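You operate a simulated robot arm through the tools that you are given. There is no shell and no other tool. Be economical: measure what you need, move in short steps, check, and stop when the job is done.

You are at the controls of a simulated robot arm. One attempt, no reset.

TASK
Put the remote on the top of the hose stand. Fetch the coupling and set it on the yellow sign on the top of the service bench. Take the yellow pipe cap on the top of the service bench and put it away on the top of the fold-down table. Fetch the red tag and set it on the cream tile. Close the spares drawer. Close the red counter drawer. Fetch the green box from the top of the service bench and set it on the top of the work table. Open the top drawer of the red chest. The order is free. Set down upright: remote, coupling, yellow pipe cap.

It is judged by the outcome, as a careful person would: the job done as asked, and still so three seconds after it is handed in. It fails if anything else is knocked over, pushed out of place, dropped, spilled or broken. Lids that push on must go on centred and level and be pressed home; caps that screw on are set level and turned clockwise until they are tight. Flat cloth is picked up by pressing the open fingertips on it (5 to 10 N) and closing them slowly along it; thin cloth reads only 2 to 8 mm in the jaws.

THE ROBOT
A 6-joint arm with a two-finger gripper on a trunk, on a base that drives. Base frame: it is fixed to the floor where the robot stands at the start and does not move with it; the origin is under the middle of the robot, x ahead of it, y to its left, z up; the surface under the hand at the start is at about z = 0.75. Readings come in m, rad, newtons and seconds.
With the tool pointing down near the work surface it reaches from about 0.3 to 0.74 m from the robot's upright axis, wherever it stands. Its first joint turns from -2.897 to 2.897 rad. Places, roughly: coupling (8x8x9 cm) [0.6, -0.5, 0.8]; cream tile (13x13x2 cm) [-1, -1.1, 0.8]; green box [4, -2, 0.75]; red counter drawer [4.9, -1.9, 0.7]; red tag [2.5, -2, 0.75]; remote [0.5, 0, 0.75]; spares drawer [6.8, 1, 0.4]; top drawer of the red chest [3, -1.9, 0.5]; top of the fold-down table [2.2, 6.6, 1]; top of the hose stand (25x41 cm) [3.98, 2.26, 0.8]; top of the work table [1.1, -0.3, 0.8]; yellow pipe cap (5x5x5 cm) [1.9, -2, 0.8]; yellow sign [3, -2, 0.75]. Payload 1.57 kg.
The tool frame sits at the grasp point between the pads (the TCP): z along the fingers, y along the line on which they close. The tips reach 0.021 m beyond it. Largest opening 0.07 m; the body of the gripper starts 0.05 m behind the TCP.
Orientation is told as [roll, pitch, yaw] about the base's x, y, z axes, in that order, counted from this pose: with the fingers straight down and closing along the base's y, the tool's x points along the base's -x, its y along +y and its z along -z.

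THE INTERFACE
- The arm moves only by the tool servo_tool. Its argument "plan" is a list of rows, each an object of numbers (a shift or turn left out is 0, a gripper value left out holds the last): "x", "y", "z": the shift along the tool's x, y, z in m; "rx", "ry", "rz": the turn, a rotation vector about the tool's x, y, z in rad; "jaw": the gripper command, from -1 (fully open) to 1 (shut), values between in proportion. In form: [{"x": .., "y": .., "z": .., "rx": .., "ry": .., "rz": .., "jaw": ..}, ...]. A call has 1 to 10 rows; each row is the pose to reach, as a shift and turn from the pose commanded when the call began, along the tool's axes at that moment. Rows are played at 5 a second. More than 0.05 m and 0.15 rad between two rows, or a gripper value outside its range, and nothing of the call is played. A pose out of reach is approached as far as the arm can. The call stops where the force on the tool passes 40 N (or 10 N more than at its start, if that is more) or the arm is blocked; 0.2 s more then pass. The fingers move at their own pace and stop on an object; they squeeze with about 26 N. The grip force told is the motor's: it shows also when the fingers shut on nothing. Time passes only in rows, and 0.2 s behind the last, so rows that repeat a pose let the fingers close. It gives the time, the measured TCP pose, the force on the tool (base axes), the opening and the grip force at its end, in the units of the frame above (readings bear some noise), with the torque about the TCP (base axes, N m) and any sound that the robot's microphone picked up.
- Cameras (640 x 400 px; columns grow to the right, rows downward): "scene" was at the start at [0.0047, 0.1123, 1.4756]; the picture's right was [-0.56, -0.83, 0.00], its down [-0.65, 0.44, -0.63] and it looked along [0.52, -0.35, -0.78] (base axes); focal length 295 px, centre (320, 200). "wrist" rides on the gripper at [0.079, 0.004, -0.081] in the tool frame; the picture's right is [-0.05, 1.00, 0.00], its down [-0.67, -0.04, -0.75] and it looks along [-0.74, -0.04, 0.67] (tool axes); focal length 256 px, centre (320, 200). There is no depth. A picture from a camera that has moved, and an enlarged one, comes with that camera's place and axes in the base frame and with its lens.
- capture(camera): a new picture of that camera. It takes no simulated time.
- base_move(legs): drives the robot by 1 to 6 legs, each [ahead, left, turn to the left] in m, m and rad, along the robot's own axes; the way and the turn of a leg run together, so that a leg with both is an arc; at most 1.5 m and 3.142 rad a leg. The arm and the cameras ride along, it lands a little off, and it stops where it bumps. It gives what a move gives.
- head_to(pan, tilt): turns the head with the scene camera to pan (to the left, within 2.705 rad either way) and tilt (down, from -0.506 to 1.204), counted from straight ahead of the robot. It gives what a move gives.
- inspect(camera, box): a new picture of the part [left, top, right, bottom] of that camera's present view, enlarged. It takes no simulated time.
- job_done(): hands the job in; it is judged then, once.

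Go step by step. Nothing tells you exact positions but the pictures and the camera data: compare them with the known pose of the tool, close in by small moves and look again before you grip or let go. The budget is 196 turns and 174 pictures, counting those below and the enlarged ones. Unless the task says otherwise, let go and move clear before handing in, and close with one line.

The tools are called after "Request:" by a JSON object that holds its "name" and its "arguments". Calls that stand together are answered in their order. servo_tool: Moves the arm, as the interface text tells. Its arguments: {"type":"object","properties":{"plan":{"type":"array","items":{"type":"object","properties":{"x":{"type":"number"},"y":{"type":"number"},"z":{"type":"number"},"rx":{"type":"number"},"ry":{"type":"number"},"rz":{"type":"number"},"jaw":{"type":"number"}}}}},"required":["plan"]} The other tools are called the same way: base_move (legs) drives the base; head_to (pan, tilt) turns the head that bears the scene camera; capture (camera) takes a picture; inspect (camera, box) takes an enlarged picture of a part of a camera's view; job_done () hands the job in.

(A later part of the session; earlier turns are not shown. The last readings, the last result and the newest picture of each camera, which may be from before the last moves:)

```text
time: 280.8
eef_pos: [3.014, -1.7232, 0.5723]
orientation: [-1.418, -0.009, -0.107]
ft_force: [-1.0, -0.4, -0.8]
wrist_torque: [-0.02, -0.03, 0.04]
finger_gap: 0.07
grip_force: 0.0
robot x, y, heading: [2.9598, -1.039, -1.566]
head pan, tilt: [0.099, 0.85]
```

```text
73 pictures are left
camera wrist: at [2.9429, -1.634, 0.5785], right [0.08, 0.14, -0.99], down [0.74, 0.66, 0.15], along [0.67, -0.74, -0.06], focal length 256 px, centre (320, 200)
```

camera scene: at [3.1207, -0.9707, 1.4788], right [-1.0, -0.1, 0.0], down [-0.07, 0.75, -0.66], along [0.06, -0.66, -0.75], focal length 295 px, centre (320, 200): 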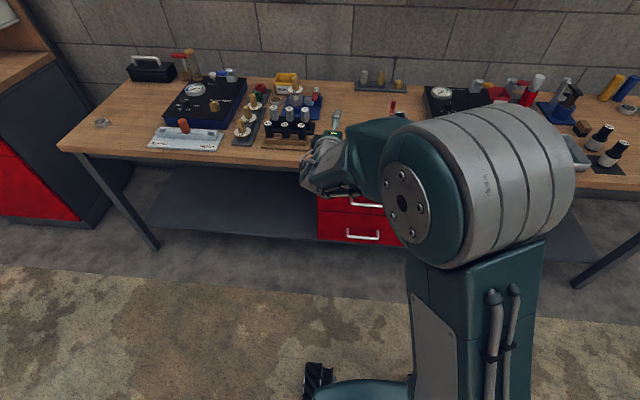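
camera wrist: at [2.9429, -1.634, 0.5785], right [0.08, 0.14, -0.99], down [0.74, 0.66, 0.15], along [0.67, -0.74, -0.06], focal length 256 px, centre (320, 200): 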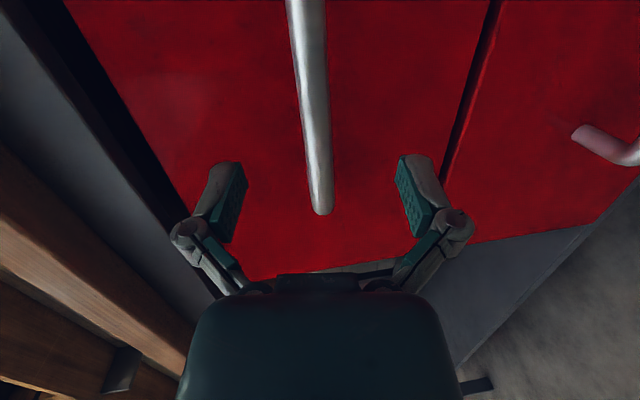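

Request:
{"name": "base_move", "arguments": {"legs": [[0.036, 0, 0]]}}

Request:
{"name": "capture", "arguments": {"camera": "wrist"}}

```text
time: 281.7
eef_pos: [3.0142, -1.7588, 0.5716]
orientation: [-1.419, -0.008, -0.105]
ft_force: [0.3, 0.1, -0.6]
wrist_torque: [-0.02, 0.02, 0.0]
finger_gap: 0.0699
grip_force: 0.1
robot x, y, heading: [2.9567, -1.0744, -1.57]
head pan, tilt: [0.099, 0.85]
```

```text
72 pictures are left
camera wrist: at [2.9429, -1.6696, 0.5791], right [0.08, 0.14, -0.99], down [0.74, 0.66, 0.15], along [0.67, -0.74, -0.06], focal length 256 px, centre (320, 200)
```

wrist: 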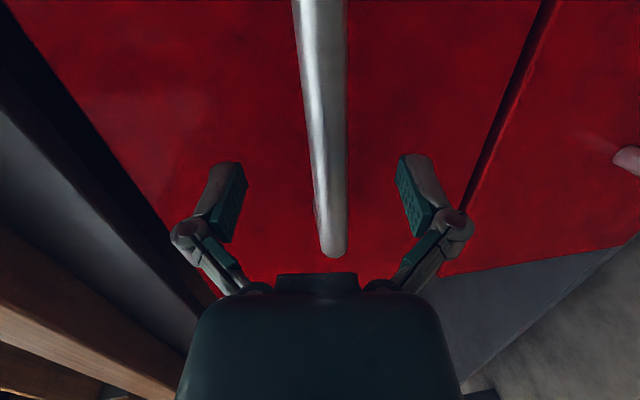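

Request:
{"name": "servo_tool", "arguments": {"plan": [{"jaw": 0.3}, {"jaw": 0.7}, {"jaw": 1}, {"jaw": 1}]}}

Request:
{"name": "base_move", "arguments": {"legs": [[-0.1, 0, 0]]}}

Request:
{"name": "capture", "arguments": {"camera": "wrist"}}

```text
time: 282.7
eef_pos: [3.0143, -1.7547, 0.5679]
orientation: [-1.407, -0.007, -0.103]
ft_force: [4.5, 3.9, -35.7]
wrist_torque: [0.11, 0.53, 0.04]
finger_gap: 0.0152
grip_force: 31.5
robot x, y, heading: [2.9565, -1.0768, -1.572]
head pan, tilt: [0.099, 0.85]
```

```text
time: 283.8
eef_pos: [3.0152, -1.6595, 0.5679]
orientation: [-1.409, -0.007, -0.102]
ft_force: [4.7, -0.9, -40.2]
wrist_torque: [0.12, 0.43, 0.14]
finger_gap: 0.0155
grip_force: 31.5
robot x, y, heading: [2.9542, -0.9785, -1.569]
head pan, tilt: [0.099, 0.85]
```

```text
71 pictures are left
camera wrist: at [2.9431, -1.5704, 0.5761], right [0.08, 0.15, -0.99], down [0.74, 0.66, 0.16], along [0.67, -0.74, -0.06], focal length 256 px, centre (320, 200)
```

wrist: 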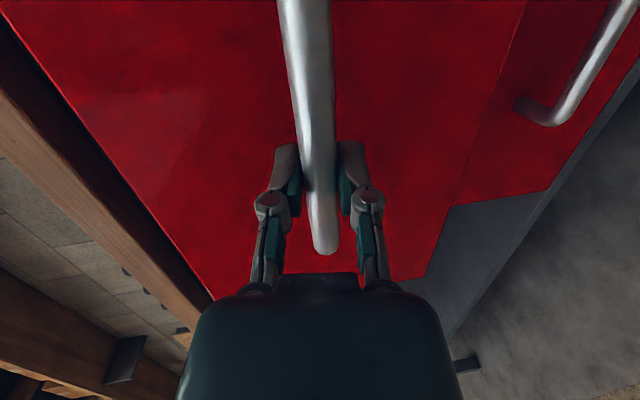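

The drawer slides out. I relieve the vertical strain and pull further.

Request:
{"name": "servo_tool", "arguments": {"plan": [{"y": 0.003}]}}

Request:
{"name": "head_to", "arguments": {"pan": 2.6, "tilt": 0.9}}

Request:
{"name": "capture", "arguments": {"camera": "scene"}}

```text
time: 284.2
eef_pos: [3.0144, -1.6569, 0.5687]
orientation: [-1.412, -0.008, -0.104]
ft_force: [1.4, 1.2, -3.6]
wrist_torque: [0.1, 0.37, 1.02]
finger_gap: 0.0152
grip_force: 32.1
robot x, y, heading: [2.9581, -0.9763, -1.575]
head pan, tilt: [0.099, 0.85]
```

```text
time: 286.5
eef_pos: [3.0145, -1.657, 0.5682]
orientation: [-1.41, -0.009, -0.103]
ft_force: [5.2, -0.1, 0.4]
wrist_torque: [0.01, 0.48, 0.08]
finger_gap: 0.0156
grip_force: 32.3
robot x, y, heading: [2.9545, -0.9812, -1.566]
head pan, tilt: [2.601, 0.901]
```

```text
70 pictures are left
camera scene: at [3.1519, -0.8555, 1.4751], right [0.86, -0.52, 0.0], down [-0.4, -0.67, -0.62], along [0.32, 0.53, -0.78], focal length 295 px, centre (320, 200)
```

scene: 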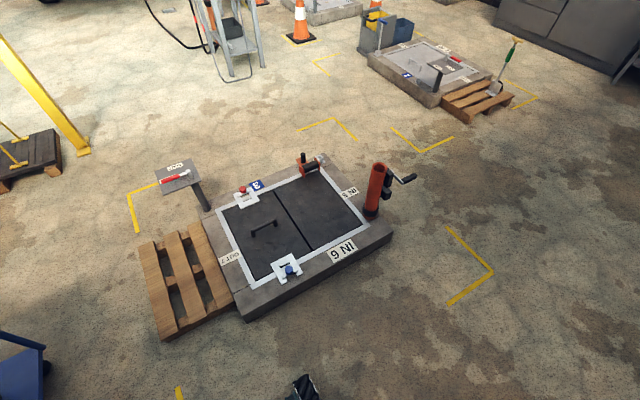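

The manhole frame edge is at y ≈ -0.34, so there is room to pull 0.13 m more.

Request:
{"name": "base_move", "arguments": {"legs": [[-0.13, 0, 0]]}}

Request:
{"name": "capture", "arguments": {"camera": "wrist"}}

```text
time: 287.8
eef_pos: [3.0146, -1.5281, 0.5681]
orientation: [-1.412, -0.009, -0.103]
ft_force: [10.5, -1.6, 1.4]
wrist_torque: [-0.01, 0.47, 0.03]
finger_gap: 0.0153
grip_force: 32.2
robot x, y, heading: [2.9543, -0.8477, -1.571]
head pan, tilt: [2.601, 0.901]
```

```text
69 pictures are left
camera wrist: at [2.9433, -1.4391, 0.5756], right [0.08, 0.15, -0.99], down [0.74, 0.66, 0.16], along [0.67, -0.74, -0.06], focal length 256 px, centre (320, 200)
```

wrist: 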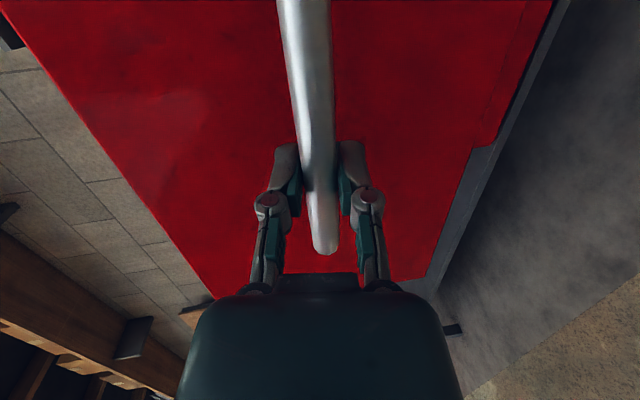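

The drawer is open about 0.23 m. I release, back off slightly and raise the arm.

Request:
{"name": "servo_tool", "arguments": {"plan": [{"jaw": 0.3}, {"jaw": -0.5}, {"jaw": -1}, {"jaw": -1}]}}

Request:
{"name": "base_move", "arguments": {"legs": [[-0.09, 0, 0]]}}

Request:
{"name": "servo_tool", "arguments": {"plan": [{"y": -0.045, "z": -0.008}, {"y": -0.09, "z": -0.015}, {"y": -0.135, "z": -0.022}, {"y": -0.18, "z": -0.03}, {"y": -0.225, "z": -0.038}, {"y": -0.27, "z": -0.045}, {"y": -0.315, "z": -0.052}, {"y": -0.36, "z": -0.06}, {"y": -0.405, "z": -0.068}, {"y": -0.45, "z": -0.075}]}}

Request:
{"name": "head_to", "arguments": {"pan": 0.0, "tilt": 0.8}}

Request:
{"name": "capture", "arguments": {"camera": "scene"}}

```text
time: 288.8
eef_pos: [3.014, -1.5268, 0.5683]
orientation: [-1.411, -0.01, -0.102]
ft_force: [0.8, -0.5, -0.4]
wrist_torque: [0.0, 0.03, 0.0]
finger_gap: 0.0702
grip_force: 0.0
robot x, y, heading: [2.9563, -0.849, -1.571]
head pan, tilt: [2.601, 0.901]
```

```text
time: 289.9
eef_pos: [3.0136, -1.4359, 0.5681]
orientation: [-1.411, -0.008, -0.102]
ft_force: [-1.0, 0.3, -0.3]
wrist_torque: [0.03, -0.01, 0.0]
finger_gap: 0.07
grip_force: 0.1
robot x, y, heading: [2.9564, -0.7565, -1.568]
head pan, tilt: [2.601, 0.901]
```

```text
time: 292.1
eef_pos: [3.0088, -1.4319, 1.0255]
orientation: [-1.414, -0.009, -0.103]
ft_force: [-0.2, -0.6, 0.0]
wrist_torque: [-0.03, 0.02, 0.01]
finger_gap: 0.0697
grip_force: 0.1
robot x, y, heading: [2.9573, -0.7579, -1.566]
head pan, tilt: [2.601, 0.901]
```

```text
time: 294.4
eef_pos: [3.0101, -1.4313, 1.0262]
orientation: [-1.413, -0.007, -0.103]
ft_force: [-0.5, 0.0, -0.2]
wrist_torque: [0.0, 0.02, 0.02]
finger_gap: 0.0699
grip_force: 0.0
robot x, y, heading: [2.9602, -0.759, -1.565]
head pan, tilt: [0.0, 0.799]
```

```text
68 pictures are left
camera scene: at [3.1122, -0.78, 1.4829], right [-1.0, 0.0, 0.0], down [0.0, 0.72, -0.7], along [0.0, -0.7, -0.72], focal length 295 px, centre (320, 200)
```

scene: 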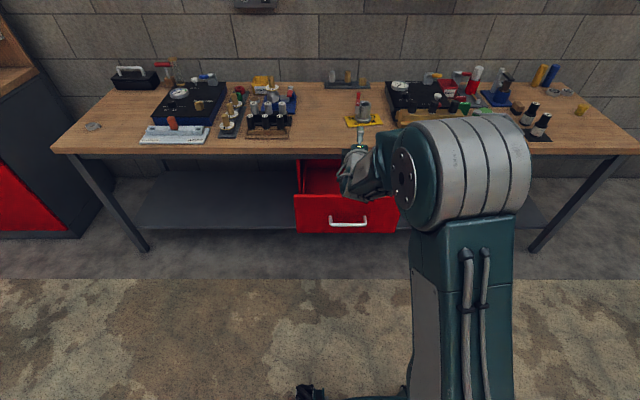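

The top drawer is open. I straighten the hand and drive to the red tag area.

Request:
{"name": "servo_tool", "arguments": {"plan": [{"rx": -0.14}, {"rx": -0.28}, {"rx": -0.42}, {"rx": -0.56}, {"rx": -0.7}, {"rx": -0.84}, {"rx": -0.98}, {"rx": -1.12}, {"rx": -1.26}, {"rx": -1.4}]}}

Request:
{"name": "base_move", "arguments": {"legs": [[0, -0.65, 0], [0.5, 0, 0]]}}

Request:
{"name": "head_to", "arguments": {"pan": 0.1, "tilt": 0.8}}

Request:
{"name": "capture", "arguments": {"camera": "scene"}}

Request:
{"name": "capture", "arguments": {"camera": "wrist"}}

```text
time: 296.6
eef_pos: [3.0101, -1.4297, 1.0253]
orientation: [-0.012, -0.01, -0.102]
ft_force: [-0.8, 0.3, 0.5]
wrist_torque: [0.01, -0.03, 0.02]
finger_gap: 0.0698
grip_force: 0.1
robot x, y, heading: [2.9569, -0.7579, -1.574]
head pan, tilt: [0.0, 0.799]
```

```text
time: 299.4
eef_pos: [2.4903, -1.4335, 1.0343]
orientation: [-0.02, -0.074, -0.183]
ft_force: [0.3, 0.2, -0.4]
wrist_torque: [0.01, -0.01, 0.0]
finger_gap: 0.0699
grip_force: 0.1
robot x, y, heading: [2.5498, -0.7687, -1.653]
head pan, tilt: [0.0, 0.799]
stopped in leg 1: the robot was blocked; the commanded pose is now the measured one
```

```text
time: 300.1
eef_pos: [2.4992, -1.4326, 1.0355]
orientation: [-0.019, -0.065, -0.177]
ft_force: [-0.3, 0.4, 0.0]
wrist_torque: [-0.02, 0.02, 0.01]
finger_gap: 0.0701
grip_force: 0.1
robot x, y, heading: [2.5522, -0.7695, -1.646]
head pan, tilt: [0.099, 0.799]
```

```text
67 pictures are left
camera scene: at [2.7301, -0.8037, 1.4806], right [-1.0, -0.02, 0.01], down [-0.02, 0.72, -0.7], along [0.01, -0.7, -0.72], focal length 295 px, centre (320, 200)
```

scene: 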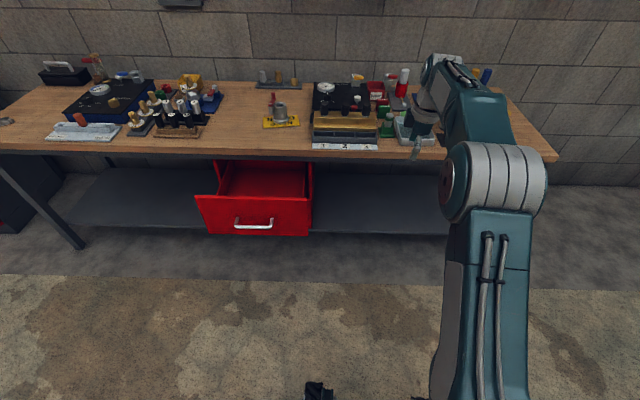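

```text
66 pictures are left
camera wrist: at [2.416, -1.412, 1.1109], right [0.23, 0.97, -0.02], down [0.6, -0.13, 0.79], along [0.76, -0.19, -0.62], focal length 256 px, centre (320, 200)
```

wrist: 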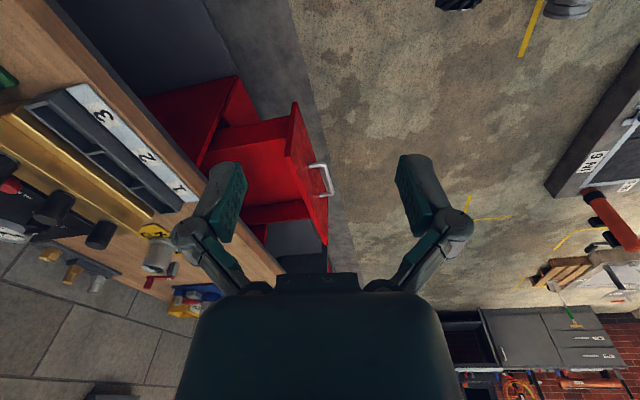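

The base bumped something at its right rear. I look there before moving away.

Request:
{"name": "head_to", "arguments": {"pan": -2.2, "tilt": 0.9}}

Request:
{"name": "capture", "arguments": {"camera": "scene"}}

```text
time: 302.2
eef_pos: [2.498, -1.4323, 1.0357]
orientation: [-0.021, -0.067, -0.176]
ft_force: [-0.4, 0.4, 0.6]
wrist_torque: [-0.01, 0.0, 0.02]
finger_gap: 0.0703
grip_force: 0.0
robot x, y, heading: [2.5515, -0.7682, -1.646]
head pan, tilt: [-2.201, 0.901]
```

```text
65 pictures are left
camera scene: at [2.6721, -0.674, 1.4737], right [0.65, 0.76, -0.01], down [0.59, -0.51, -0.63], along [-0.48, 0.41, -0.78], focal length 295 px, centre (320, 200)
```

scene: 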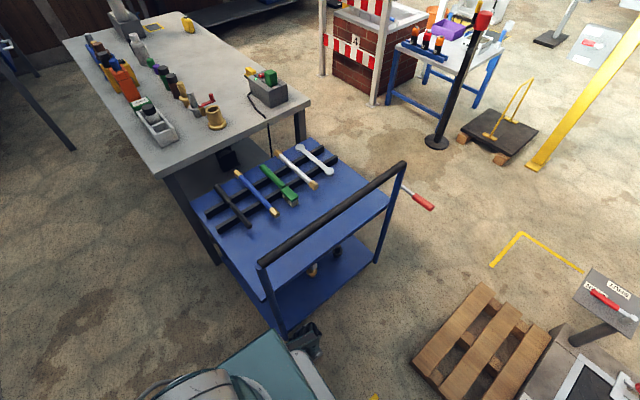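

The base touched the blue trolley's corner; everything on it still stands. I pull away forward, then go right with more clearance.

Request:
{"name": "base_move", "arguments": {"legs": [[0.27, 0, 0], [0, 0, 0.075], [0, -0.5, 0], [0.3, 0, 0]]}}

Request:
{"name": "head_to", "arguments": {"pan": 0.2, "tilt": 0.8}}

Request:
{"name": "capture", "arguments": {"camera": "scene"}}

```text
time: 308.7
eef_pos: [2.0312, -2.0007, 1.0357]
orientation: [-0.02, -0.066, -0.1]
ft_force: [-0.5, 0.2, 0.2]
wrist_torque: [0.0, 0.03, 0.01]
finger_gap: 0.0697
grip_force: 0.0
robot x, y, heading: [2.0337, -1.3362, -1.572]
head pan, tilt: [-2.201, 0.901]
```

```text
time: 310.9
eef_pos: [2.0314, -2.001, 1.0366]
orientation: [-0.022, -0.068, -0.099]
ft_force: [0.3, -0.8, -0.6]
wrist_torque: [0.02, -0.01, -0.03]
finger_gap: 0.0701
grip_force: 0.2
robot x, y, heading: [2.0352, -1.3326, -1.573]
head pan, tilt: [0.201, 0.799]
```

```text
64 pictures are left
camera scene: at [2.2044, -1.3545, 1.4829], right [-0.98, -0.2, 0.0], down [-0.14, 0.7, -0.7], along [0.14, -0.68, -0.72], focal length 295 px, centre (320, 200)
```

scene: 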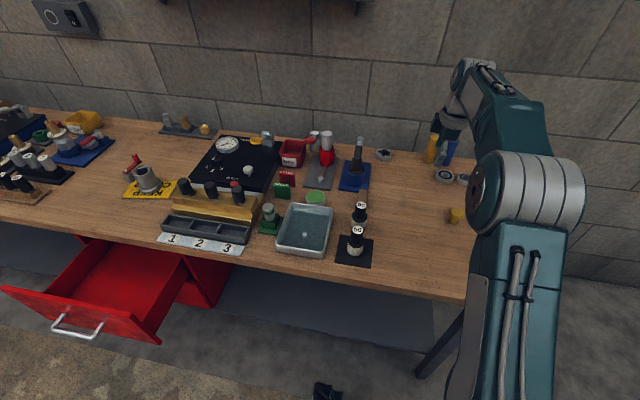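

Request:
{"name": "inspect", "arguments": {"camera": "scene", "box": [220, 120, 400, 250]}}

Request:
{"name": "inspect", "arguments": {"camera": "scene", "box": [390, 120, 490, 250]}}

```text
3.08 times, centred on (310, 185) of scene
camera zoom: at [2.2044, -1.3545, 1.4829], right [-0.98, -0.2, 0.0], down [-0.14, 0.7, -0.7], along [0.14, -0.68, -0.72], focal length 909 px, centre (351, 246)
```

zoom: 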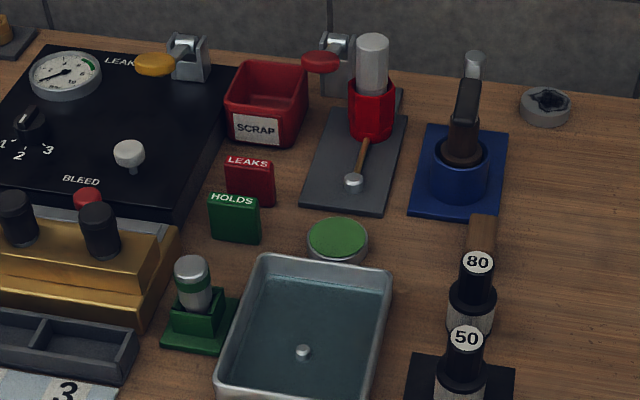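

```text
3.08 times, centred on (440, 185) of scene
camera zoom: at [2.2044, -1.3545, 1.4829], right [-0.98, -0.2, 0.0], down [-0.14, 0.7, -0.7], along [0.14, -0.68, -0.72], focal length 909 px, centre (-49, 246)
```

zoom: 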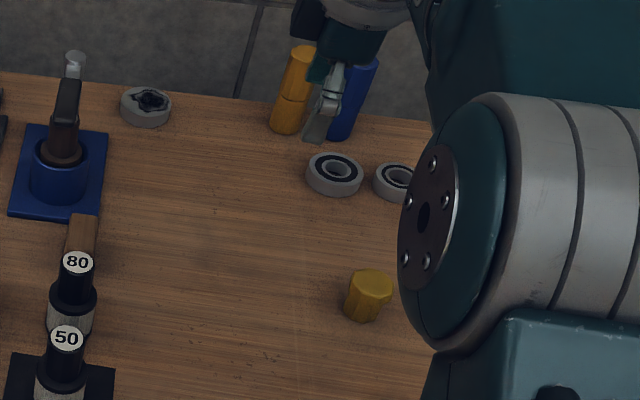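

The red tag "LEAKS" stands at about (2.47, -2.08), with the green "HOLDS" tag in front. I straighten the hand and move the base left.

Request:
{"name": "servo_tool", "arguments": {"plan": [{"ry": 0.068, "rx": -0.022, "z": -0.03}, {"ry": 0.068, "rx": -0.022, "z": -0.05}]}}

Request:
{"name": "base_move", "arguments": {"legs": [[0, 0.36, 0]]}}

Request:
{"name": "capture", "arguments": {"camera": "wrist"}}

Request:
{"name": "capture", "arguments": {"camera": "scene"}}

```text
time: 311.5
eef_pos: [2.0281, -1.9997, 1.0851]
orientation: [0.001, 0.002, -0.104]
ft_force: [-0.7, 0.2, 0.4]
wrist_torque: [0.03, 0.01, 0.0]
finger_gap: 0.07
grip_force: 0.0
robot x, y, heading: [2.0345, -1.3313, -1.567]
head pan, tilt: [0.201, 0.799]
```

```text
time: 313.9
eef_pos: [2.3824, -2.0009, 1.0859]
orientation: [0.001, -0.002, -0.102]
ft_force: [0.2, 0.7, 1.1]
wrist_torque: [-0.07, 0.01, -0.03]
finger_gap: 0.0702
grip_force: 0.0
robot x, y, heading: [2.391, -1.3348, -1.574]
head pan, tilt: [0.201, 0.799]
```

```text
61 pictures are left
camera wrist: at [2.3036, -1.9875, 1.1666], right [0.16, 0.99, 0.0], down [0.66, -0.1, 0.75], along [0.74, -0.12, -0.67], focal length 256 px, centre (320, 200)
```

wrist: 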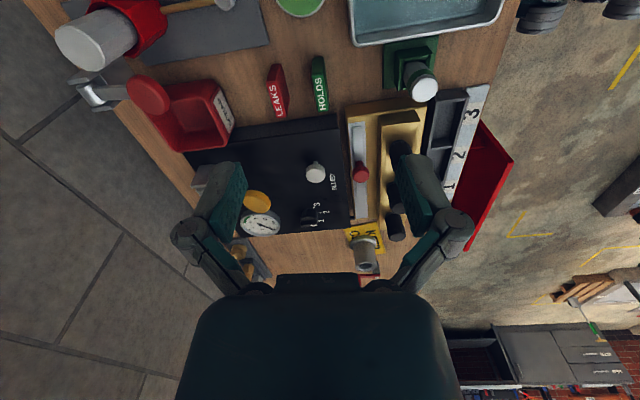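

```text
60 pictures are left
camera scene: at [2.5595, -1.3554, 1.4834], right [-0.98, -0.2, 0.0], down [-0.14, 0.7, -0.7], along [0.14, -0.68, -0.72], focal length 295 px, centre (320, 200)
```

scene: 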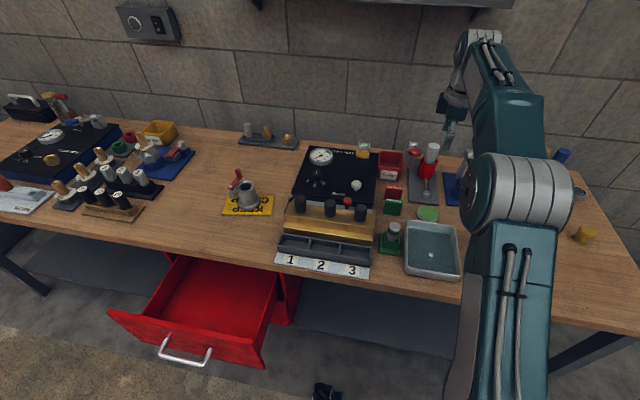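

Request:
{"name": "servo_tool", "arguments": {"plan": [{"x": -0.03, "y": -0.021}, {"x": -0.06, "y": -0.042}, {"x": -0.085, "y": -0.0627}, {"x": -0.085, "y": -0.0627, "z": 0.05}, {"x": -0.085, "y": -0.0627, "z": 0.1}, {"x": -0.085, "y": -0.0627, "z": 0.13}, {"x": -0.085, "y": -0.0627, "z": 0.13}]}}

Request:
{"name": "inspect", "arguments": {"camera": "wrist", "box": [200, 0, 440, 200]}}

```text
time: 315.4
eef_pos: [2.4645, -2.0611, 0.9538]
orientation: [0.0, 0.0, -0.102]
ft_force: [-0.4, -0.3, 0.5]
wrist_torque: [0.0, 0.02, 0.01]
finger_gap: 0.0698
grip_force: 0.1
out of reach, approached as far as the arm can: row 2, 3, 4, 5, 6, 7
robot x, y, heading: [2.3903, -1.3339, -1.567]
head pan, tilt: [0.201, 0.799]
```

```text
2.00 times, centred on (320, 100) of wrist
camera zoom: at [2.3853, -2.0481, 1.0355], right [0.16, 0.99, 0.0], down [0.66, -0.1, 0.74], along [0.74, -0.12, -0.67], focal length 512 px, centre (320, 400)
```

zoom: 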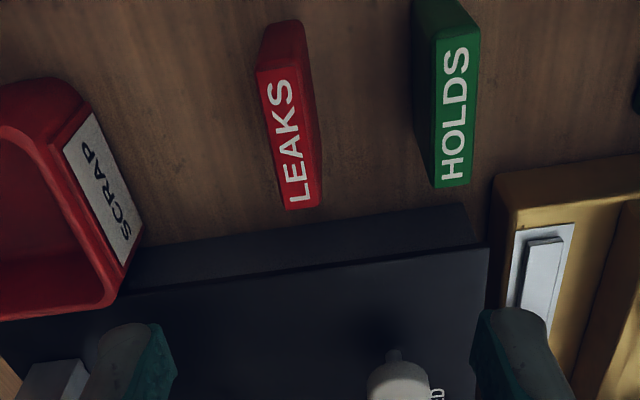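

The tag's top spans x 2.441–2.495 at y -2.073, 1.7 cm thick. I move the base in a little for reach and realign.

Request:
{"name": "base_move", "arguments": {"legs": [[0.055, 0.03, 0]]}}

```text
time: 316.4
eef_pos: [2.482, -2.1157, 0.956]
orientation: [-0.001, -0.008, -0.103]
ft_force: [0.4, -0.3, -0.9]
wrist_torque: [-0.02, -0.03, 0.01]
finger_gap: 0.0699
grip_force: 0.1
robot x, y, heading: [2.4188, -1.3842, -1.57]
head pan, tilt: [0.201, 0.799]
```

Request:
{"name": "servo_tool", "arguments": {"plan": [{"x": 0.0183, "y": 0.041, "rz": -0.09}, {"x": 0.0183, "y": 0.041, "rz": -0.09, "z": 0.045}, {"x": 0.0183, "y": 0.041, "rz": -0.09, "z": 0.09}, {"x": 0.0183, "y": 0.041, "rz": -0.09, "z": 0.09}]}}

Request:
{"name": "capture", "arguments": {"camera": "wrist"}}

```text
time: 317.4
eef_pos: [2.4842, -2.1224, 0.912]
orientation: [0.0, 0.005, -0.014]
ft_force: [0.0, -0.6, -1.1]
wrist_torque: [-0.02, -0.01, -0.01]
finger_gap: 0.0698
grip_force: 0.1
out of reach, approached as far as the arm can: row 1, 2, 3, 4
robot x, y, heading: [2.423, -1.3838, -1.571]
head pan, tilt: [0.201, 0.799]
```

```text
58 pictures are left
camera wrist: at [2.404, -2.1173, 0.991], right [0.07, 1.0, 0.0], down [0.67, -0.04, 0.74], along [0.74, -0.05, -0.67], focal length 256 px, centre (320, 200)
```

wrist: 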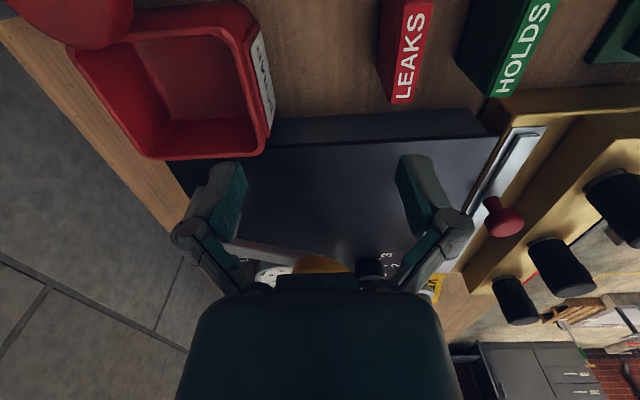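

Request:
{"name": "servo_tool", "arguments": {"plan": [{"x": 0.008, "y": 0.03, "z": -0.01}, {"x": 0.015, "y": 0.06, "z": -0.01}, {"x": 0.015, "y": 0.06, "z": -0.01}]}}

```text
time: 318.2
eef_pos: [2.4775, -2.1215, 0.9222]
orientation: [-0.002, 0.002, -0.012]
ft_force: [-0.1, -0.2, -0.5]
wrist_torque: [0.0, 0.0, -0.01]
finger_gap: 0.07
grip_force: 0.0
out of reach, approached as far as the arm can: row 1, 2, 3
robot x, y, heading: [2.4201, -1.3869, -1.571]
head pan, tilt: [0.201, 0.799]
```

The wrist joint is near its limit here; standing further right frees it. I raise, shift the base right, then reposition.

Request:
{"name": "servo_tool", "arguments": {"plan": [{"z": -0.05}, {"z": -0.1}, {"z": -0.1}]}}

Request:
{"name": "base_move", "arguments": {"legs": [[0, -0.2, 0]]}}

Request:
{"name": "servo_tool", "arguments": {"plan": [{"x": -0.01}, {"x": -0.01}]}}

```text
time: 319.0
eef_pos: [2.4739, -2.1029, 1.017]
orientation: [0.001, 0.001, -0.013]
ft_force: [0.0, -0.7, 0.7]
wrist_torque: [0.02, -0.03, -0.02]
finger_gap: 0.0703
grip_force: 0.0
out of reach, approached as far as the arm can: row 1, 2, 3
robot x, y, heading: [2.4179, -1.3877, -1.577]
head pan, tilt: [0.201, 0.799]
```

```text
time: 320.6
eef_pos: [2.2771, -2.103, 1.0168]
orientation: [-0.003, 0.005, -0.015]
ft_force: [0.9, 0.0, -0.4]
wrist_torque: [0.02, 0.03, 0.02]
finger_gap: 0.0703
grip_force: 0.1
robot x, y, heading: [2.2192, -1.388, -1.573]
head pan, tilt: [0.201, 0.799]
```

```text
time: 321.2
eef_pos: [2.2862, -2.1013, 1.0173]
orientation: [-0.002, 0.003, -0.013]
ft_force: [0.0, -0.5, -0.1]
wrist_torque: [0.0, 0.02, 0.0]
finger_gap: 0.0698
grip_force: 0.0
robot x, y, heading: [2.2158, -1.3896, -1.571]
head pan, tilt: [0.201, 0.799]
```

Request:
{"name": "servo_tool", "arguments": {"plan": [{"y": 0.03}, {"x": -0.045, "y": 0.03}, {"x": -0.09, "y": 0.03}, {"x": -0.135, "y": 0.03}, {"x": -0.182, "y": 0.03}, {"x": -0.182, "y": 0.03, "z": 0.05}, {"x": -0.182, "y": 0.03, "z": 0.1}, {"x": -0.182, "y": 0.03, "z": 0.1}]}}

Request:
{"name": "capture", "arguments": {"camera": "wrist"}}

```text
time: 323.0
eef_pos: [2.4664, -2.0797, 0.9182]
orientation: [0.001, 0.001, -0.015]
ft_force: [0.3, -0.1, 0.5]
wrist_torque: [0.01, -0.03, -0.03]
finger_gap: 0.07
grip_force: 0.1
out of reach, approached as far as the arm can: row 1, 2, 3, 5, 7, 8
robot x, y, heading: [2.2147, -1.3891, -1.576]
head pan, tilt: [0.201, 0.799]
```

```text
57 pictures are left
camera wrist: at [2.3867, -2.0745, 0.9987], right [0.07, 1.0, 0.0], down [0.67, -0.04, 0.74], along [0.74, -0.05, -0.67], focal length 256 px, centre (320, 200)
```

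wrist: 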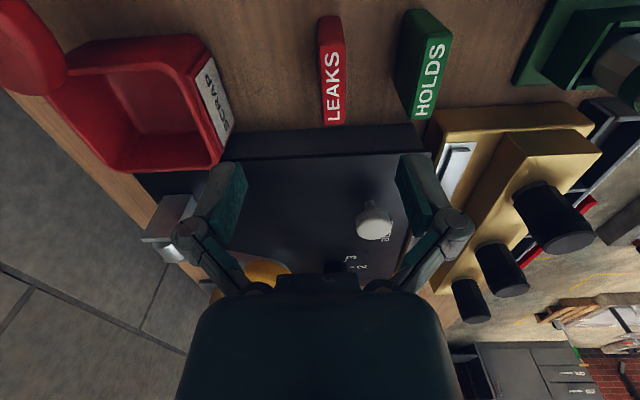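

Request:
{"name": "servo_tool", "arguments": {"plan": [{"x": 0.04}, {"x": 0.08}, {"x": 0.08}]}}

Request:
{"name": "base_move", "arguments": {"legs": [[0.01, 0.085, 0]]}}

Request:
{"name": "servo_tool", "arguments": {"plan": [{"y": 0.005}, {"y": 0.005}]}}

Request:
{"name": "capture", "arguments": {"camera": "wrist"}}

```text
time: 323.8
eef_pos: [2.3909, -2.1023, 0.9262]
orientation: [0.0, 0.001, -0.013]
ft_force: [0.1, 0.0, -0.1]
wrist_torque: [0.01, -0.03, -0.01]
finger_gap: 0.0699
grip_force: 0.0
out of reach, approached as far as the arm can: row 1, 2, 3
robot x, y, heading: [2.2189, -1.3912, -1.573]
head pan, tilt: [0.201, 0.799]
```

```text
time: 324.9
eef_pos: [2.4531, -2.1116, 0.9275]
orientation: [0.001, -0.014, -0.015]
ft_force: [-2.1, -0.4, 0.2]
wrist_torque: [0.04, -0.12, 0.01]
finger_gap: 0.0701
grip_force: 0.1
robot x, y, heading: [2.295, -1.3984, -1.571]
head pan, tilt: [0.201, 0.799]
```

```text
time: 325.5
eef_pos: [2.4513, -2.1134, 0.9285]
orientation: [-0.003, -0.005, -0.019]
ft_force: [-1.2, 0.1, 0.7]
wrist_torque: [-0.03, -0.07, 0.01]
finger_gap: 0.0703
grip_force: 0.1
out of reach, approached as far as the arm can: row 1, 2
robot x, y, heading: [2.2886, -1.4011, -1.571]
head pan, tilt: [0.201, 0.799]
```

```text
56 pictures are left
camera wrist: at [2.3703, -2.1064, 1.0078], right [0.07, 1.0, 0.0], down [0.66, -0.05, 0.75], along [0.75, -0.06, -0.66], focal length 256 px, centre (320, 200)
```

wrist: 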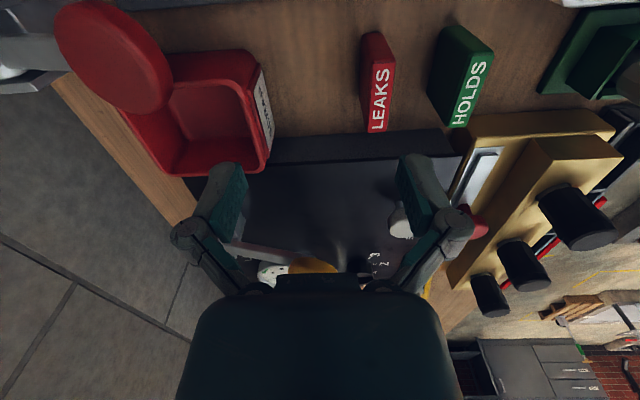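

The yaw near 1.56 relative seems to hit a joint limit; I turn the hand back by 0.12 rad, which worked before.

Request:
{"name": "servo_tool", "arguments": {"plan": [{"rz": 0.06, "y": 0.0}, {"rz": 0.12, "y": 0.0}, {"rz": 0.12}]}}

```text
time: 326.3
eef_pos: [2.4608, -2.1123, 0.9276]
orientation: [-0.001, 0.0, -0.137]
ft_force: [0.0, -0.1, 0.0]
wrist_torque: [0.02, 0.01, -0.01]
finger_gap: 0.0699
grip_force: 0.1
robot x, y, heading: [2.2889, -1.3949, -1.574]
head pan, tilt: [0.201, 0.799]
```

Request:
{"name": "servo_tool", "arguments": {"plan": [{"x": -0.001, "y": 0.02}, {"x": -0.0016, "y": 0.0396}, {"x": -0.0016, "y": 0.0396, "z": 0.04}, {"x": -0.0016, "y": 0.0396, "z": 0.06}, {"x": -0.0016, "y": 0.0396, "z": 0.06}]}}

Request:
{"name": "capture", "arguments": {"camera": "wrist"}}

```text
time: 327.5
eef_pos: [2.4847, -2.1127, 0.8895]
orientation: [0.001, 0.005, -0.136]
ft_force: [-0.1, 0.3, 0.1]
wrist_torque: [0.02, -0.02, 0.01]
finger_gap: 0.0699
grip_force: 0.0
out of reach, approached as far as the arm can: row 1, 2, 3, 4, 5
robot x, y, heading: [2.2954, -1.3952, -1.579]
head pan, tilt: [0.201, 0.799]
```

```text
55 pictures are left
camera wrist: at [2.4064, -2.0972, 0.9699], right [0.19, 0.98, 0.0], down [0.66, -0.13, 0.74], along [0.73, -0.14, -0.67], focal length 256 px, centre (320, 200)
```

wrist: 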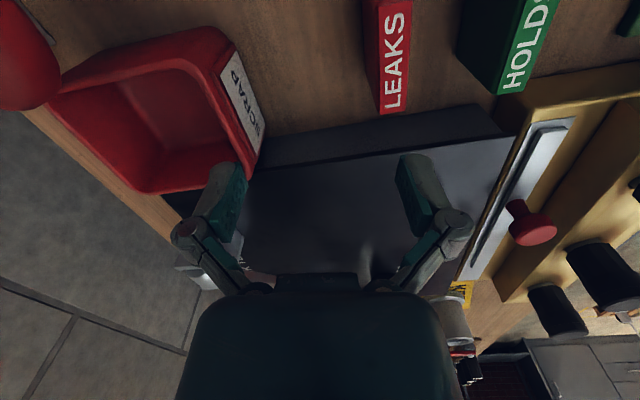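

The arm is stretched to its singular limit. I raise and pull it in, then let the base take up the distance.

Request:
{"name": "servo_tool", "arguments": {"plan": [{"z": -0.04}, {"z": -0.08}, {"z": -0.12}, {"z": -0.12, "y": 0.04}, {"z": -0.12, "y": 0.08}, {"z": -0.12, "y": 0.1}, {"z": -0.12, "y": 0.1}]}}

```text
time: 329.1
eef_pos: [2.5032, -2.0807, 1.0178]
orientation: [0.0, 0.003, -0.135]
ft_force: [-1.0, -0.7, 0.4]
wrist_torque: [0.0, -0.01, 0.02]
finger_gap: 0.0704
grip_force: 0.1
out of reach, approached as far as the arm can: row 2, 3, 4, 5, 6, 7
robot x, y, heading: [2.2929, -1.3944, -1.578]
head pan, tilt: [0.201, 0.799]
```

I switch to the opposite wrist orientation (as used for the green box), which has more range.

Request:
{"name": "servo_tool", "arguments": {"plan": [{"rz": 0.147}, {"rz": 0.294}, {"rz": 0.441}, {"rz": 0.588}, {"rz": 0.735}, {"rz": 0.882}, {"rz": 1.029}, {"rz": 1.176}, {"rz": 1.323}, {"rz": 1.47}]}}

Request:
{"name": "servo_tool", "arguments": {"plan": [{"rz": 0.147}, {"rz": 0.294}, {"rz": 0.441}, {"rz": 0.588}, {"rz": 0.735}, {"rz": 0.882}, {"rz": 1.029}, {"rz": 1.176}, {"rz": 1.323}, {"rz": 1.45}]}}

```text
time: 331.3
eef_pos: [2.5056, -2.0806, 1.0165]
orientation: [-0.004, 0.0, -1.61]
ft_force: [0.6, -0.2, 0.3]
wrist_torque: [-0.02, 0.0, 0.0]
finger_gap: 0.0701
grip_force: 0.1
robot x, y, heading: [2.29, -1.3988, -1.57]
head pan, tilt: [0.201, 0.799]
```

```text
time: 333.5
eef_pos: [2.5055, -2.0799, 1.016]
orientation: [-0.001, -0.006, -3.059]
ft_force: [-0.3, 0.3, -0.1]
wrist_torque: [0.0, 0.0, 0.02]
finger_gap: 0.0701
grip_force: 0.0
robot x, y, heading: [2.2927, -1.3994, -1.575]
head pan, tilt: [0.201, 0.799]
```

Request:
{"name": "servo_tool", "arguments": {"plan": [{"x": -0.0368, "y": -0.01}, {"x": -0.0368, "y": -0.01, "z": 0.05}, {"x": -0.0368, "y": -0.01, "z": 0.1}, {"x": -0.0368, "y": -0.01, "z": 0.13}, {"x": -0.0368, "y": -0.01, "z": 0.13}]}}

Request:
{"name": "capture", "arguments": {"camera": "wrist"}}

Request:
{"name": "inspect", "arguments": {"camera": "scene", "box": [220, 110, 440, 260]}}

```text
time: 334.7
eef_pos: [2.4654, -2.074, 0.8864]
orientation: [0.002, -0.002, -3.057]
ft_force: [-1.0, -0.3, -0.2]
wrist_torque: [0.0, 0.0, 0.0]
finger_gap: 0.0701
grip_force: 0.0
robot x, y, heading: [2.2923, -1.3967, -1.571]
head pan, tilt: [0.201, 0.799]
```

```text
54 pictures are left
camera wrist: at [2.5437, -2.0718, 0.9673], right [0.03, -1.0, 0.0], down [-0.66, -0.02, 0.75], along [-0.75, -0.03, -0.66], focal length 256 px, centre (320, 200)
```

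wrist: 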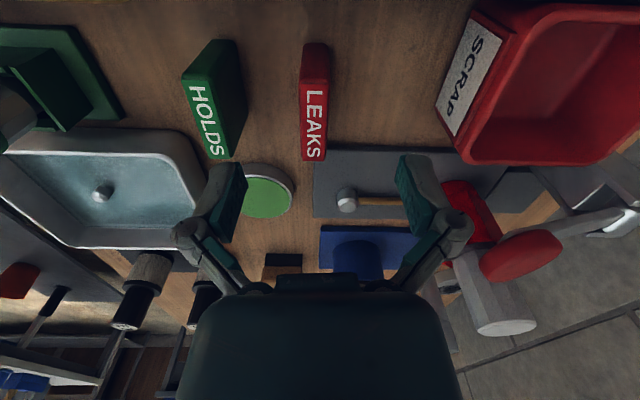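

```text
2.67 times, centred on (330, 185) of scene
camera zoom: at [2.4664, -1.4191, 1.4828], right [-0.98, -0.2, 0.0], down [-0.14, 0.7, -0.7], along [0.14, -0.68, -0.72], focal length 788 px, centre (293, 240)
```

zoom: 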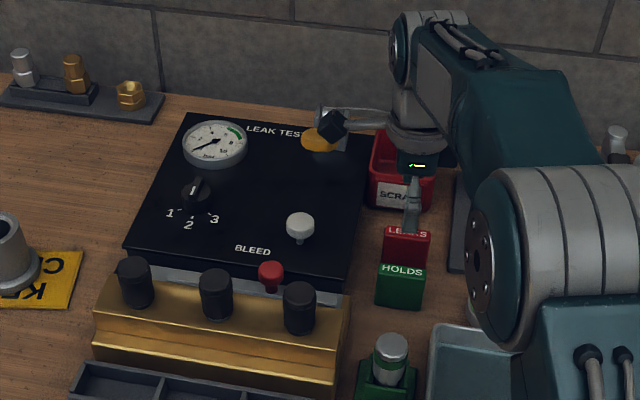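

Request:
{"name": "servo_tool", "arguments": {"plan": [{"x": -0.006, "y": -0.003, "z": 0.03}, {"x": -0.006, "y": -0.003, "z": 0.06}, {"x": -0.006, "y": -0.003, "z": 0.08}, {"x": -0.006, "y": -0.003, "z": 0.08}]}}

Request:
{"name": "capture", "arguments": {"camera": "wrist"}}

```text
time: 335.7
eef_pos: [2.4594, -2.0711, 0.8056]
orientation: [0.003, -0.003, -3.057]
ft_force: [0.1, 0.5, -0.1]
wrist_torque: [0.04, -0.01, 0.0]
finger_gap: 0.0703
grip_force: 0.0
robot x, y, heading: [2.2964, -1.3952, -1.571]
head pan, tilt: [0.201, 0.799]
```

```text
52 pictures are left
camera wrist: at [2.538, -2.0673, 0.886], right [0.03, -1.0, 0.0], down [-0.66, -0.02, 0.75], along [-0.75, -0.03, -0.66], focal length 256 px, centre (320, 200)
```

wrist: 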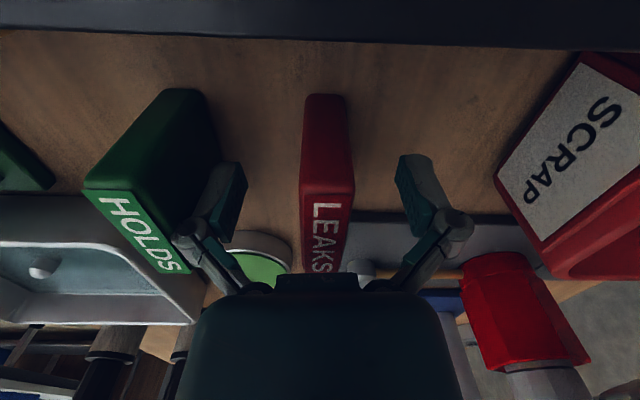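

The fingers straddle the red tag, clear of the green one. I close.

Request:
{"name": "servo_tool", "arguments": {"plan": [{"jaw": 0.0}, {"jaw": 0.5}, {"jaw": 1}, {"jaw": 1}, {"jaw": 1}]}}

Request:
{"name": "servo_tool", "arguments": {"plan": [{"z": -0.03}, {"z": -0.07}, {"z": -0.12}, {"z": -0.17}, {"z": -0.22}, {"z": -0.26}, {"z": -0.26}]}}

Request:
{"name": "capture", "arguments": {"camera": "wrist"}}

```text
time: 336.9
eef_pos: [2.4595, -2.0713, 0.8065]
orientation: [0.001, -0.003, -3.056]
ft_force: [0.4, -0.9, 2.4]
wrist_torque: [-0.02, -0.02, 0.01]
finger_gap: 0.0159
grip_force: 25.7
robot x, y, heading: [2.2942, -1.3958, -1.574]
head pan, tilt: [0.201, 0.799]
```

```text
time: 338.5
eef_pos: [2.4614, -2.0703, 1.066]
orientation: [-0.001, -0.003, -3.056]
ft_force: [-0.9, 0.1, -0.5]
wrist_torque: [0.01, 0.0, -0.03]
finger_gap: 0.016
grip_force: 26.0
robot x, y, heading: [2.2923, -1.3999, -1.569]
head pan, tilt: [0.201, 0.799]
```

```text
51 pictures are left
camera wrist: at [2.5399, -2.0682, 1.1468], right [0.03, -1.0, 0.0], down [-0.66, -0.02, 0.75], along [-0.75, -0.02, -0.66], focal length 256 px, centre (320, 200)
```

wrist: 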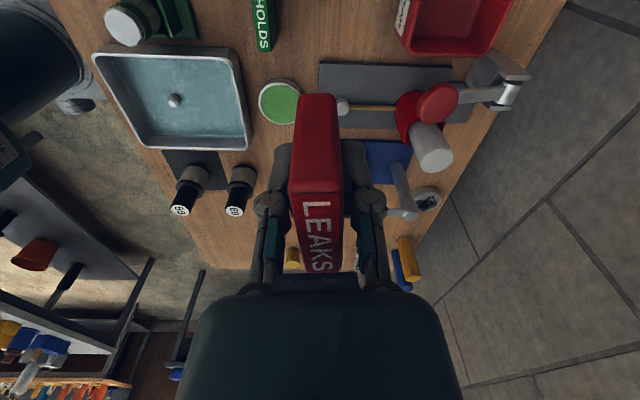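

The red tag is held. I retract the arm and begin the trip around the manhole to the blue table.

Request:
{"name": "servo_tool", "arguments": {"plan": [{"y": -0.045, "x": -0.02}, {"y": -0.09, "x": -0.04}, {"y": -0.135, "x": -0.06}, {"y": -0.18, "x": -0.08}, {"y": -0.2, "x": -0.1}, {"y": -0.2, "x": -0.1}]}}

Request:
{"name": "base_move", "arguments": {"legs": [[-0.33, 0, 0], [0, 1.3, 0], [0, 1.2, 0], [-0.85, 0, 0]]}}

```text
time: 339.9
eef_pos: [2.3427, -1.8789, 1.0653]
orientation: [0.002, -0.004, -3.056]
ft_force: [0.2, -0.2, 0.1]
wrist_torque: [0.02, 0.03, -0.01]
finger_gap: 0.0158
grip_force: 25.8
robot x, y, heading: [2.2952, -1.3964, -1.577]
head pan, tilt: [0.201, 0.799]
```

```text
time: 358.0
eef_pos: [4.8488, -0.7479, 1.0658]
orientation: [0.001, -0.004, -3.097]
ft_force: [-0.3, 0.5, 0.4]
wrist_torque: [0.0, -0.02, -0.03]
finger_gap: 0.016
grip_force: 26.0
robot x, y, heading: [4.8183, -0.2668, -1.613]
head pan, tilt: [0.201, 0.799]
```

Request:
{"name": "base_move", "arguments": {"legs": [[0, 0, 0.042], [-1.1, -0.35, 0], [0, -1.4, 0]]}}

Request:
{"name": "head_to", "arguments": {"pan": -1.5, "tilt": 0.6}}

Request:
{"name": "capture", "arguments": {"camera": "scene"}}

```text
time: 370.8
eef_pos: [3.1177, 0.3538, 1.0647]
orientation: [0.001, -0.005, -3.055]
ft_force: [-0.6, 0.3, 0.0]
wrist_torque: [-0.03, 0.03, 0.0]
finger_gap: 0.0161
grip_force: 26.2
robot x, y, heading: [3.0658, 0.8342, -1.569]
head pan, tilt: [0.201, 0.799]
```

```text
time: 372.5
eef_pos: [3.117, 0.3521, 1.0656]
orientation: [0.002, -0.005, -3.055]
ft_force: [-0.3, -0.2, 0.2]
wrist_torque: [0.03, 0.01, -0.02]
finger_gap: 0.0157
grip_force: 25.8
robot x, y, heading: [3.0704, 0.8333, -1.576]
head pan, tilt: [-1.499, 0.6]
```

```text
50 pictures are left
camera scene: at [3.1343, 0.8868, 1.5], right [-0.07, 1.0, 0.0], down [0.56, 0.04, -0.83], along [-0.82, -0.06, -0.56], focal length 295 px, centre (320, 200)
```

scene: 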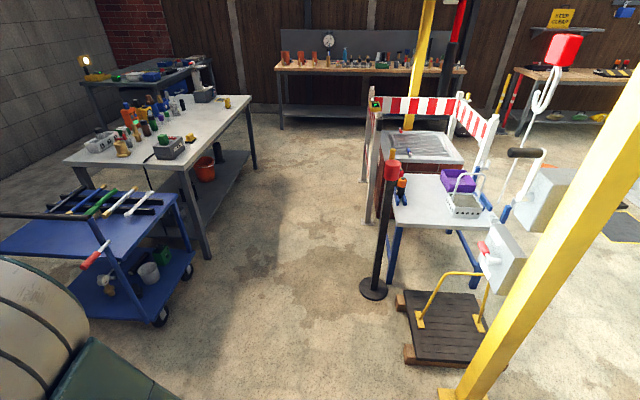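

The corridor is clear. I continue west and then toward the blue table.

Request:
{"name": "base_move", "arguments": {"legs": [[0.26, -0.65, 0], [0, -1.45, 0], [0.05, -0.95, 0], [0.85, -0.1, 0]]}}

Request:
{"name": "head_to", "arguments": {"pan": -0.7, "tilt": 0.7}}

Request:
{"name": "capture", "arguments": {"camera": "scene"}}

```text
time: 391.8
eef_pos: [-0.0209, -0.8096, 1.0656]
orientation: [0.002, -0.003, -3.041]
ft_force: [-0.4, 0.4, -0.5]
wrist_torque: [0.02, 0.04, -0.02]
finger_gap: 0.0159
grip_force: 25.9
robot x, y, heading: [-0.0747, -0.3276, -1.559]
head pan, tilt: [-1.499, 0.6]
```

```text
time: 392.9
eef_pos: [-0.0215, -0.8097, 1.0654]
orientation: [0.0, -0.004, -3.042]
ft_force: [-0.9, -0.3, -0.4]
wrist_torque: [0.0, 0.02, -0.03]
finger_gap: 0.016
grip_force: 25.7
robot x, y, heading: [-0.075, -0.3255, -1.557]
head pan, tilt: [-0.7, 0.7]
```

```text
49 pictures are left
camera scene: at [0.0251, -0.334, 1.4912], right [-0.77, 0.64, 0.0], down [0.41, 0.5, -0.76], along [-0.49, -0.59, -0.64], focal length 295 px, centre (320, 200)
```

scene: 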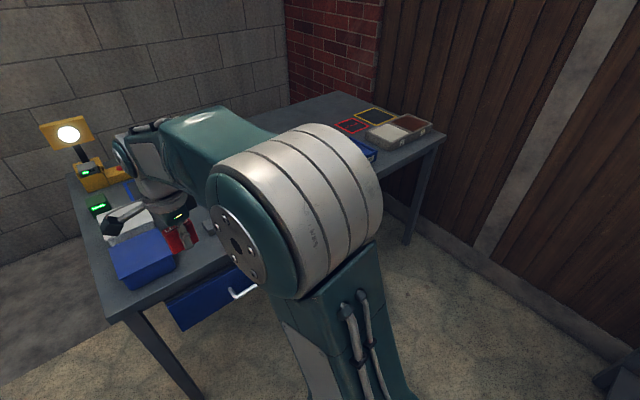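

Request:
{"name": "base_move", "arguments": {"legs": [[0.1, -0.95, -0.01]]}}

Request:
{"name": "head_to", "arguments": {"pan": 0.0, "tilt": 0.8}}

Request:
{"name": "capture", "arguments": {"camera": "scene"}}

Request:
{"name": "capture", "arguments": {"camera": "wrist"}}

```text
time: 397.9
eef_pos: [-0.9529, -0.9197, 1.0657]
orientation: [0.002, -0.004, -3.046]
ft_force: [-0.3, 0.4, 0.4]
wrist_torque: [0.02, -0.03, -0.07]
finger_gap: 0.0158
grip_force: 25.8
robot x, y, heading: [-1.0022, -0.4381, -1.564]
head pan, tilt: [-0.7, 0.7]
```

```text
time: 398.9
eef_pos: [-0.9541, -0.9186, 1.066]
orientation: [0.001, -0.005, -3.047]
ft_force: [0.3, -0.6, 0.5]
wrist_torque: [0.0, 0.01, 0.0]
finger_gap: 0.0159
grip_force: 25.9
robot x, y, heading: [-1.0047, -0.4414, -1.564]
head pan, tilt: [0.0, 0.799]
```

```text
48 pictures are left
camera scene: at [-0.8513, -0.4592, 1.4829], right [-1.0, -0.01, 0.0], down [0.0, 0.72, -0.7], along [0.0, -0.7, -0.72], focal length 295 px, centre (320, 200)
```

scene: 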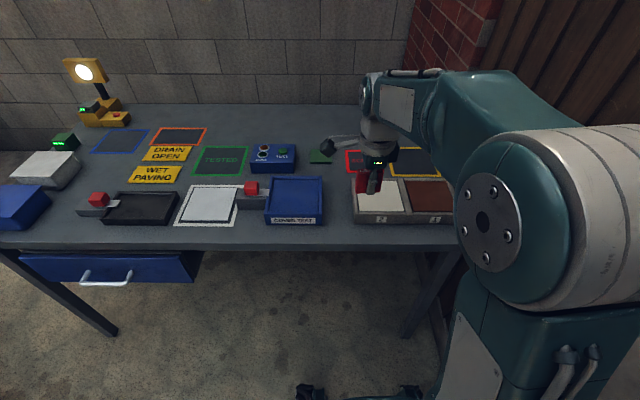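

```text
47 pictures are left
camera wrist: at [-0.8757, -0.9157, 1.1459], right [0.04, -1.0, 0.0], down [-0.66, -0.03, 0.75], along [-0.75, -0.03, -0.66], focal length 256 px, centre (320, 200)
```

wrist: 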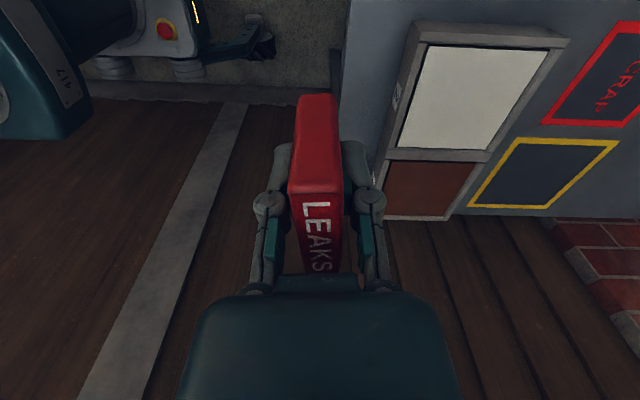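

The cream tile in its grey tray is centred near (-1.035, -1.12). I move the tag above it.

Request:
{"name": "servo_tool", "arguments": {"plan": [{"x": -0.022, "y": 0.042}, {"x": -0.044, "y": 0.084}, {"x": -0.066, "y": 0.126}, {"x": -0.088, "y": 0.168}, {"x": -0.0995, "y": 0.191}, {"x": -0.0995, "y": 0.191, "z": 0.05}, {"x": -0.0995, "y": 0.191, "z": 0.1}, {"x": -0.0995, "y": 0.191, "z": 0.13}, {"x": -0.0995, "y": 0.191, "z": 0.13}]}}

Request:
{"name": "capture", "arguments": {"camera": "wrist"}}

Request:
{"name": "inspect", "arguments": {"camera": "scene", "box": [330, 120, 480, 250]}}

```text
time: 400.9
eef_pos: [-1.0376, -1.1194, 0.9369]
orientation: [0.0, -0.006, -3.047]
ft_force: [0.5, -0.7, -0.1]
wrist_torque: [0.0, 0.0, 0.0]
finger_gap: 0.0158
grip_force: 26.4
robot x, y, heading: [-1.0094, -0.4391, -1.564]
head pan, tilt: [0.0, 0.799]
```

```text
46 pictures are left
camera wrist: at [-0.9576, -1.1158, 1.0164], right [0.04, -1.0, 0.0], down [-0.66, -0.03, 0.75], along [-0.75, -0.03, -0.66], focal length 256 px, centre (320, 200)
```

wrist: 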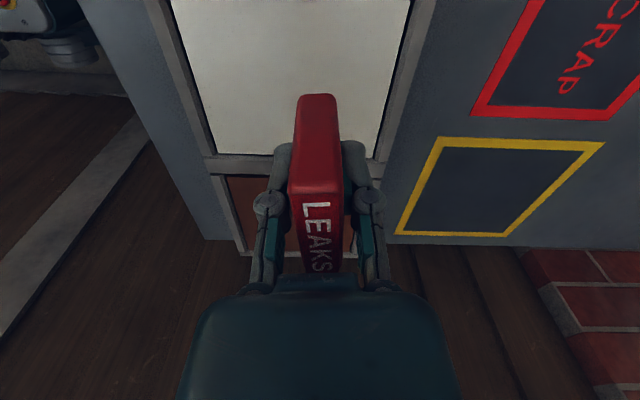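

```text
3.08 times, centred on (405, 185) of scene
camera zoom: at [-0.8516, -0.4603, 1.4829], right [-1.0, -0.01, 0.0], down [0.0, 0.72, -0.7], along [0.0, -0.7, -0.72], focal length 909 px, centre (58, 246)
```

zoom: 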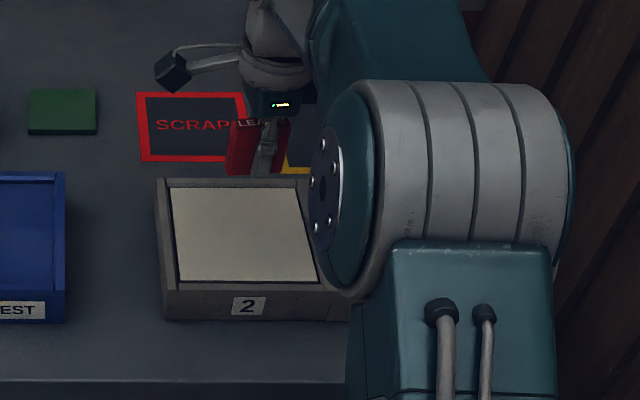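

Request:
{"name": "servo_tool", "arguments": {"plan": [{"x": 0.0056, "y": -0.021}, {"x": 0.0056, "y": -0.021, "z": 0.025}, {"x": 0.0056, "y": -0.021, "z": 0.04}, {"x": 0.0056, "y": -0.021, "z": 0.046}, {"x": 0.0056, "y": -0.021, "z": 0.05}]}}

Request:
{"name": "inspect", "arguments": {"camera": "scene", "box": [330, 120, 480, 250]}}

```text
time: 402.1
eef_pos: [-1.0318, -1.0975, 0.8849]
orientation: [0.002, -0.005, -3.046]
ft_force: [-0.1, 0.2, -1.3]
wrist_torque: [0.0, 0.0, 0.01]
finger_gap: 0.016
grip_force: 26.0
robot x, y, heading: [-1.0086, -0.4424, -1.562]
head pan, tilt: [0.0, 0.799]
```

```text
3.08 times, centred on (405, 185) of scene
camera zoom: at [-0.8517, -0.4602, 1.4829], right [-1.0, -0.01, 0.0], down [0.0, 0.72, -0.7], along [0.0, -0.7, -0.72], focal length 909 px, centre (58, 246)
```

zoom: 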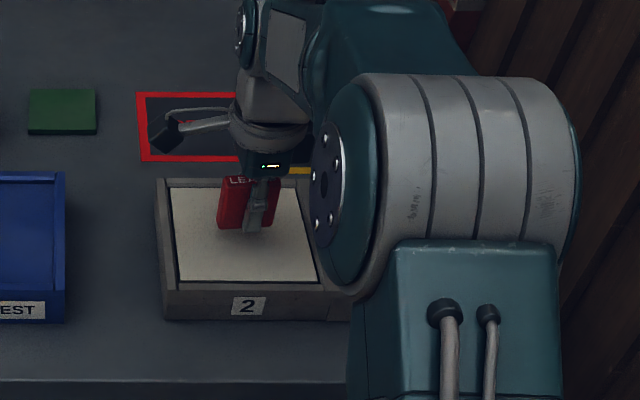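

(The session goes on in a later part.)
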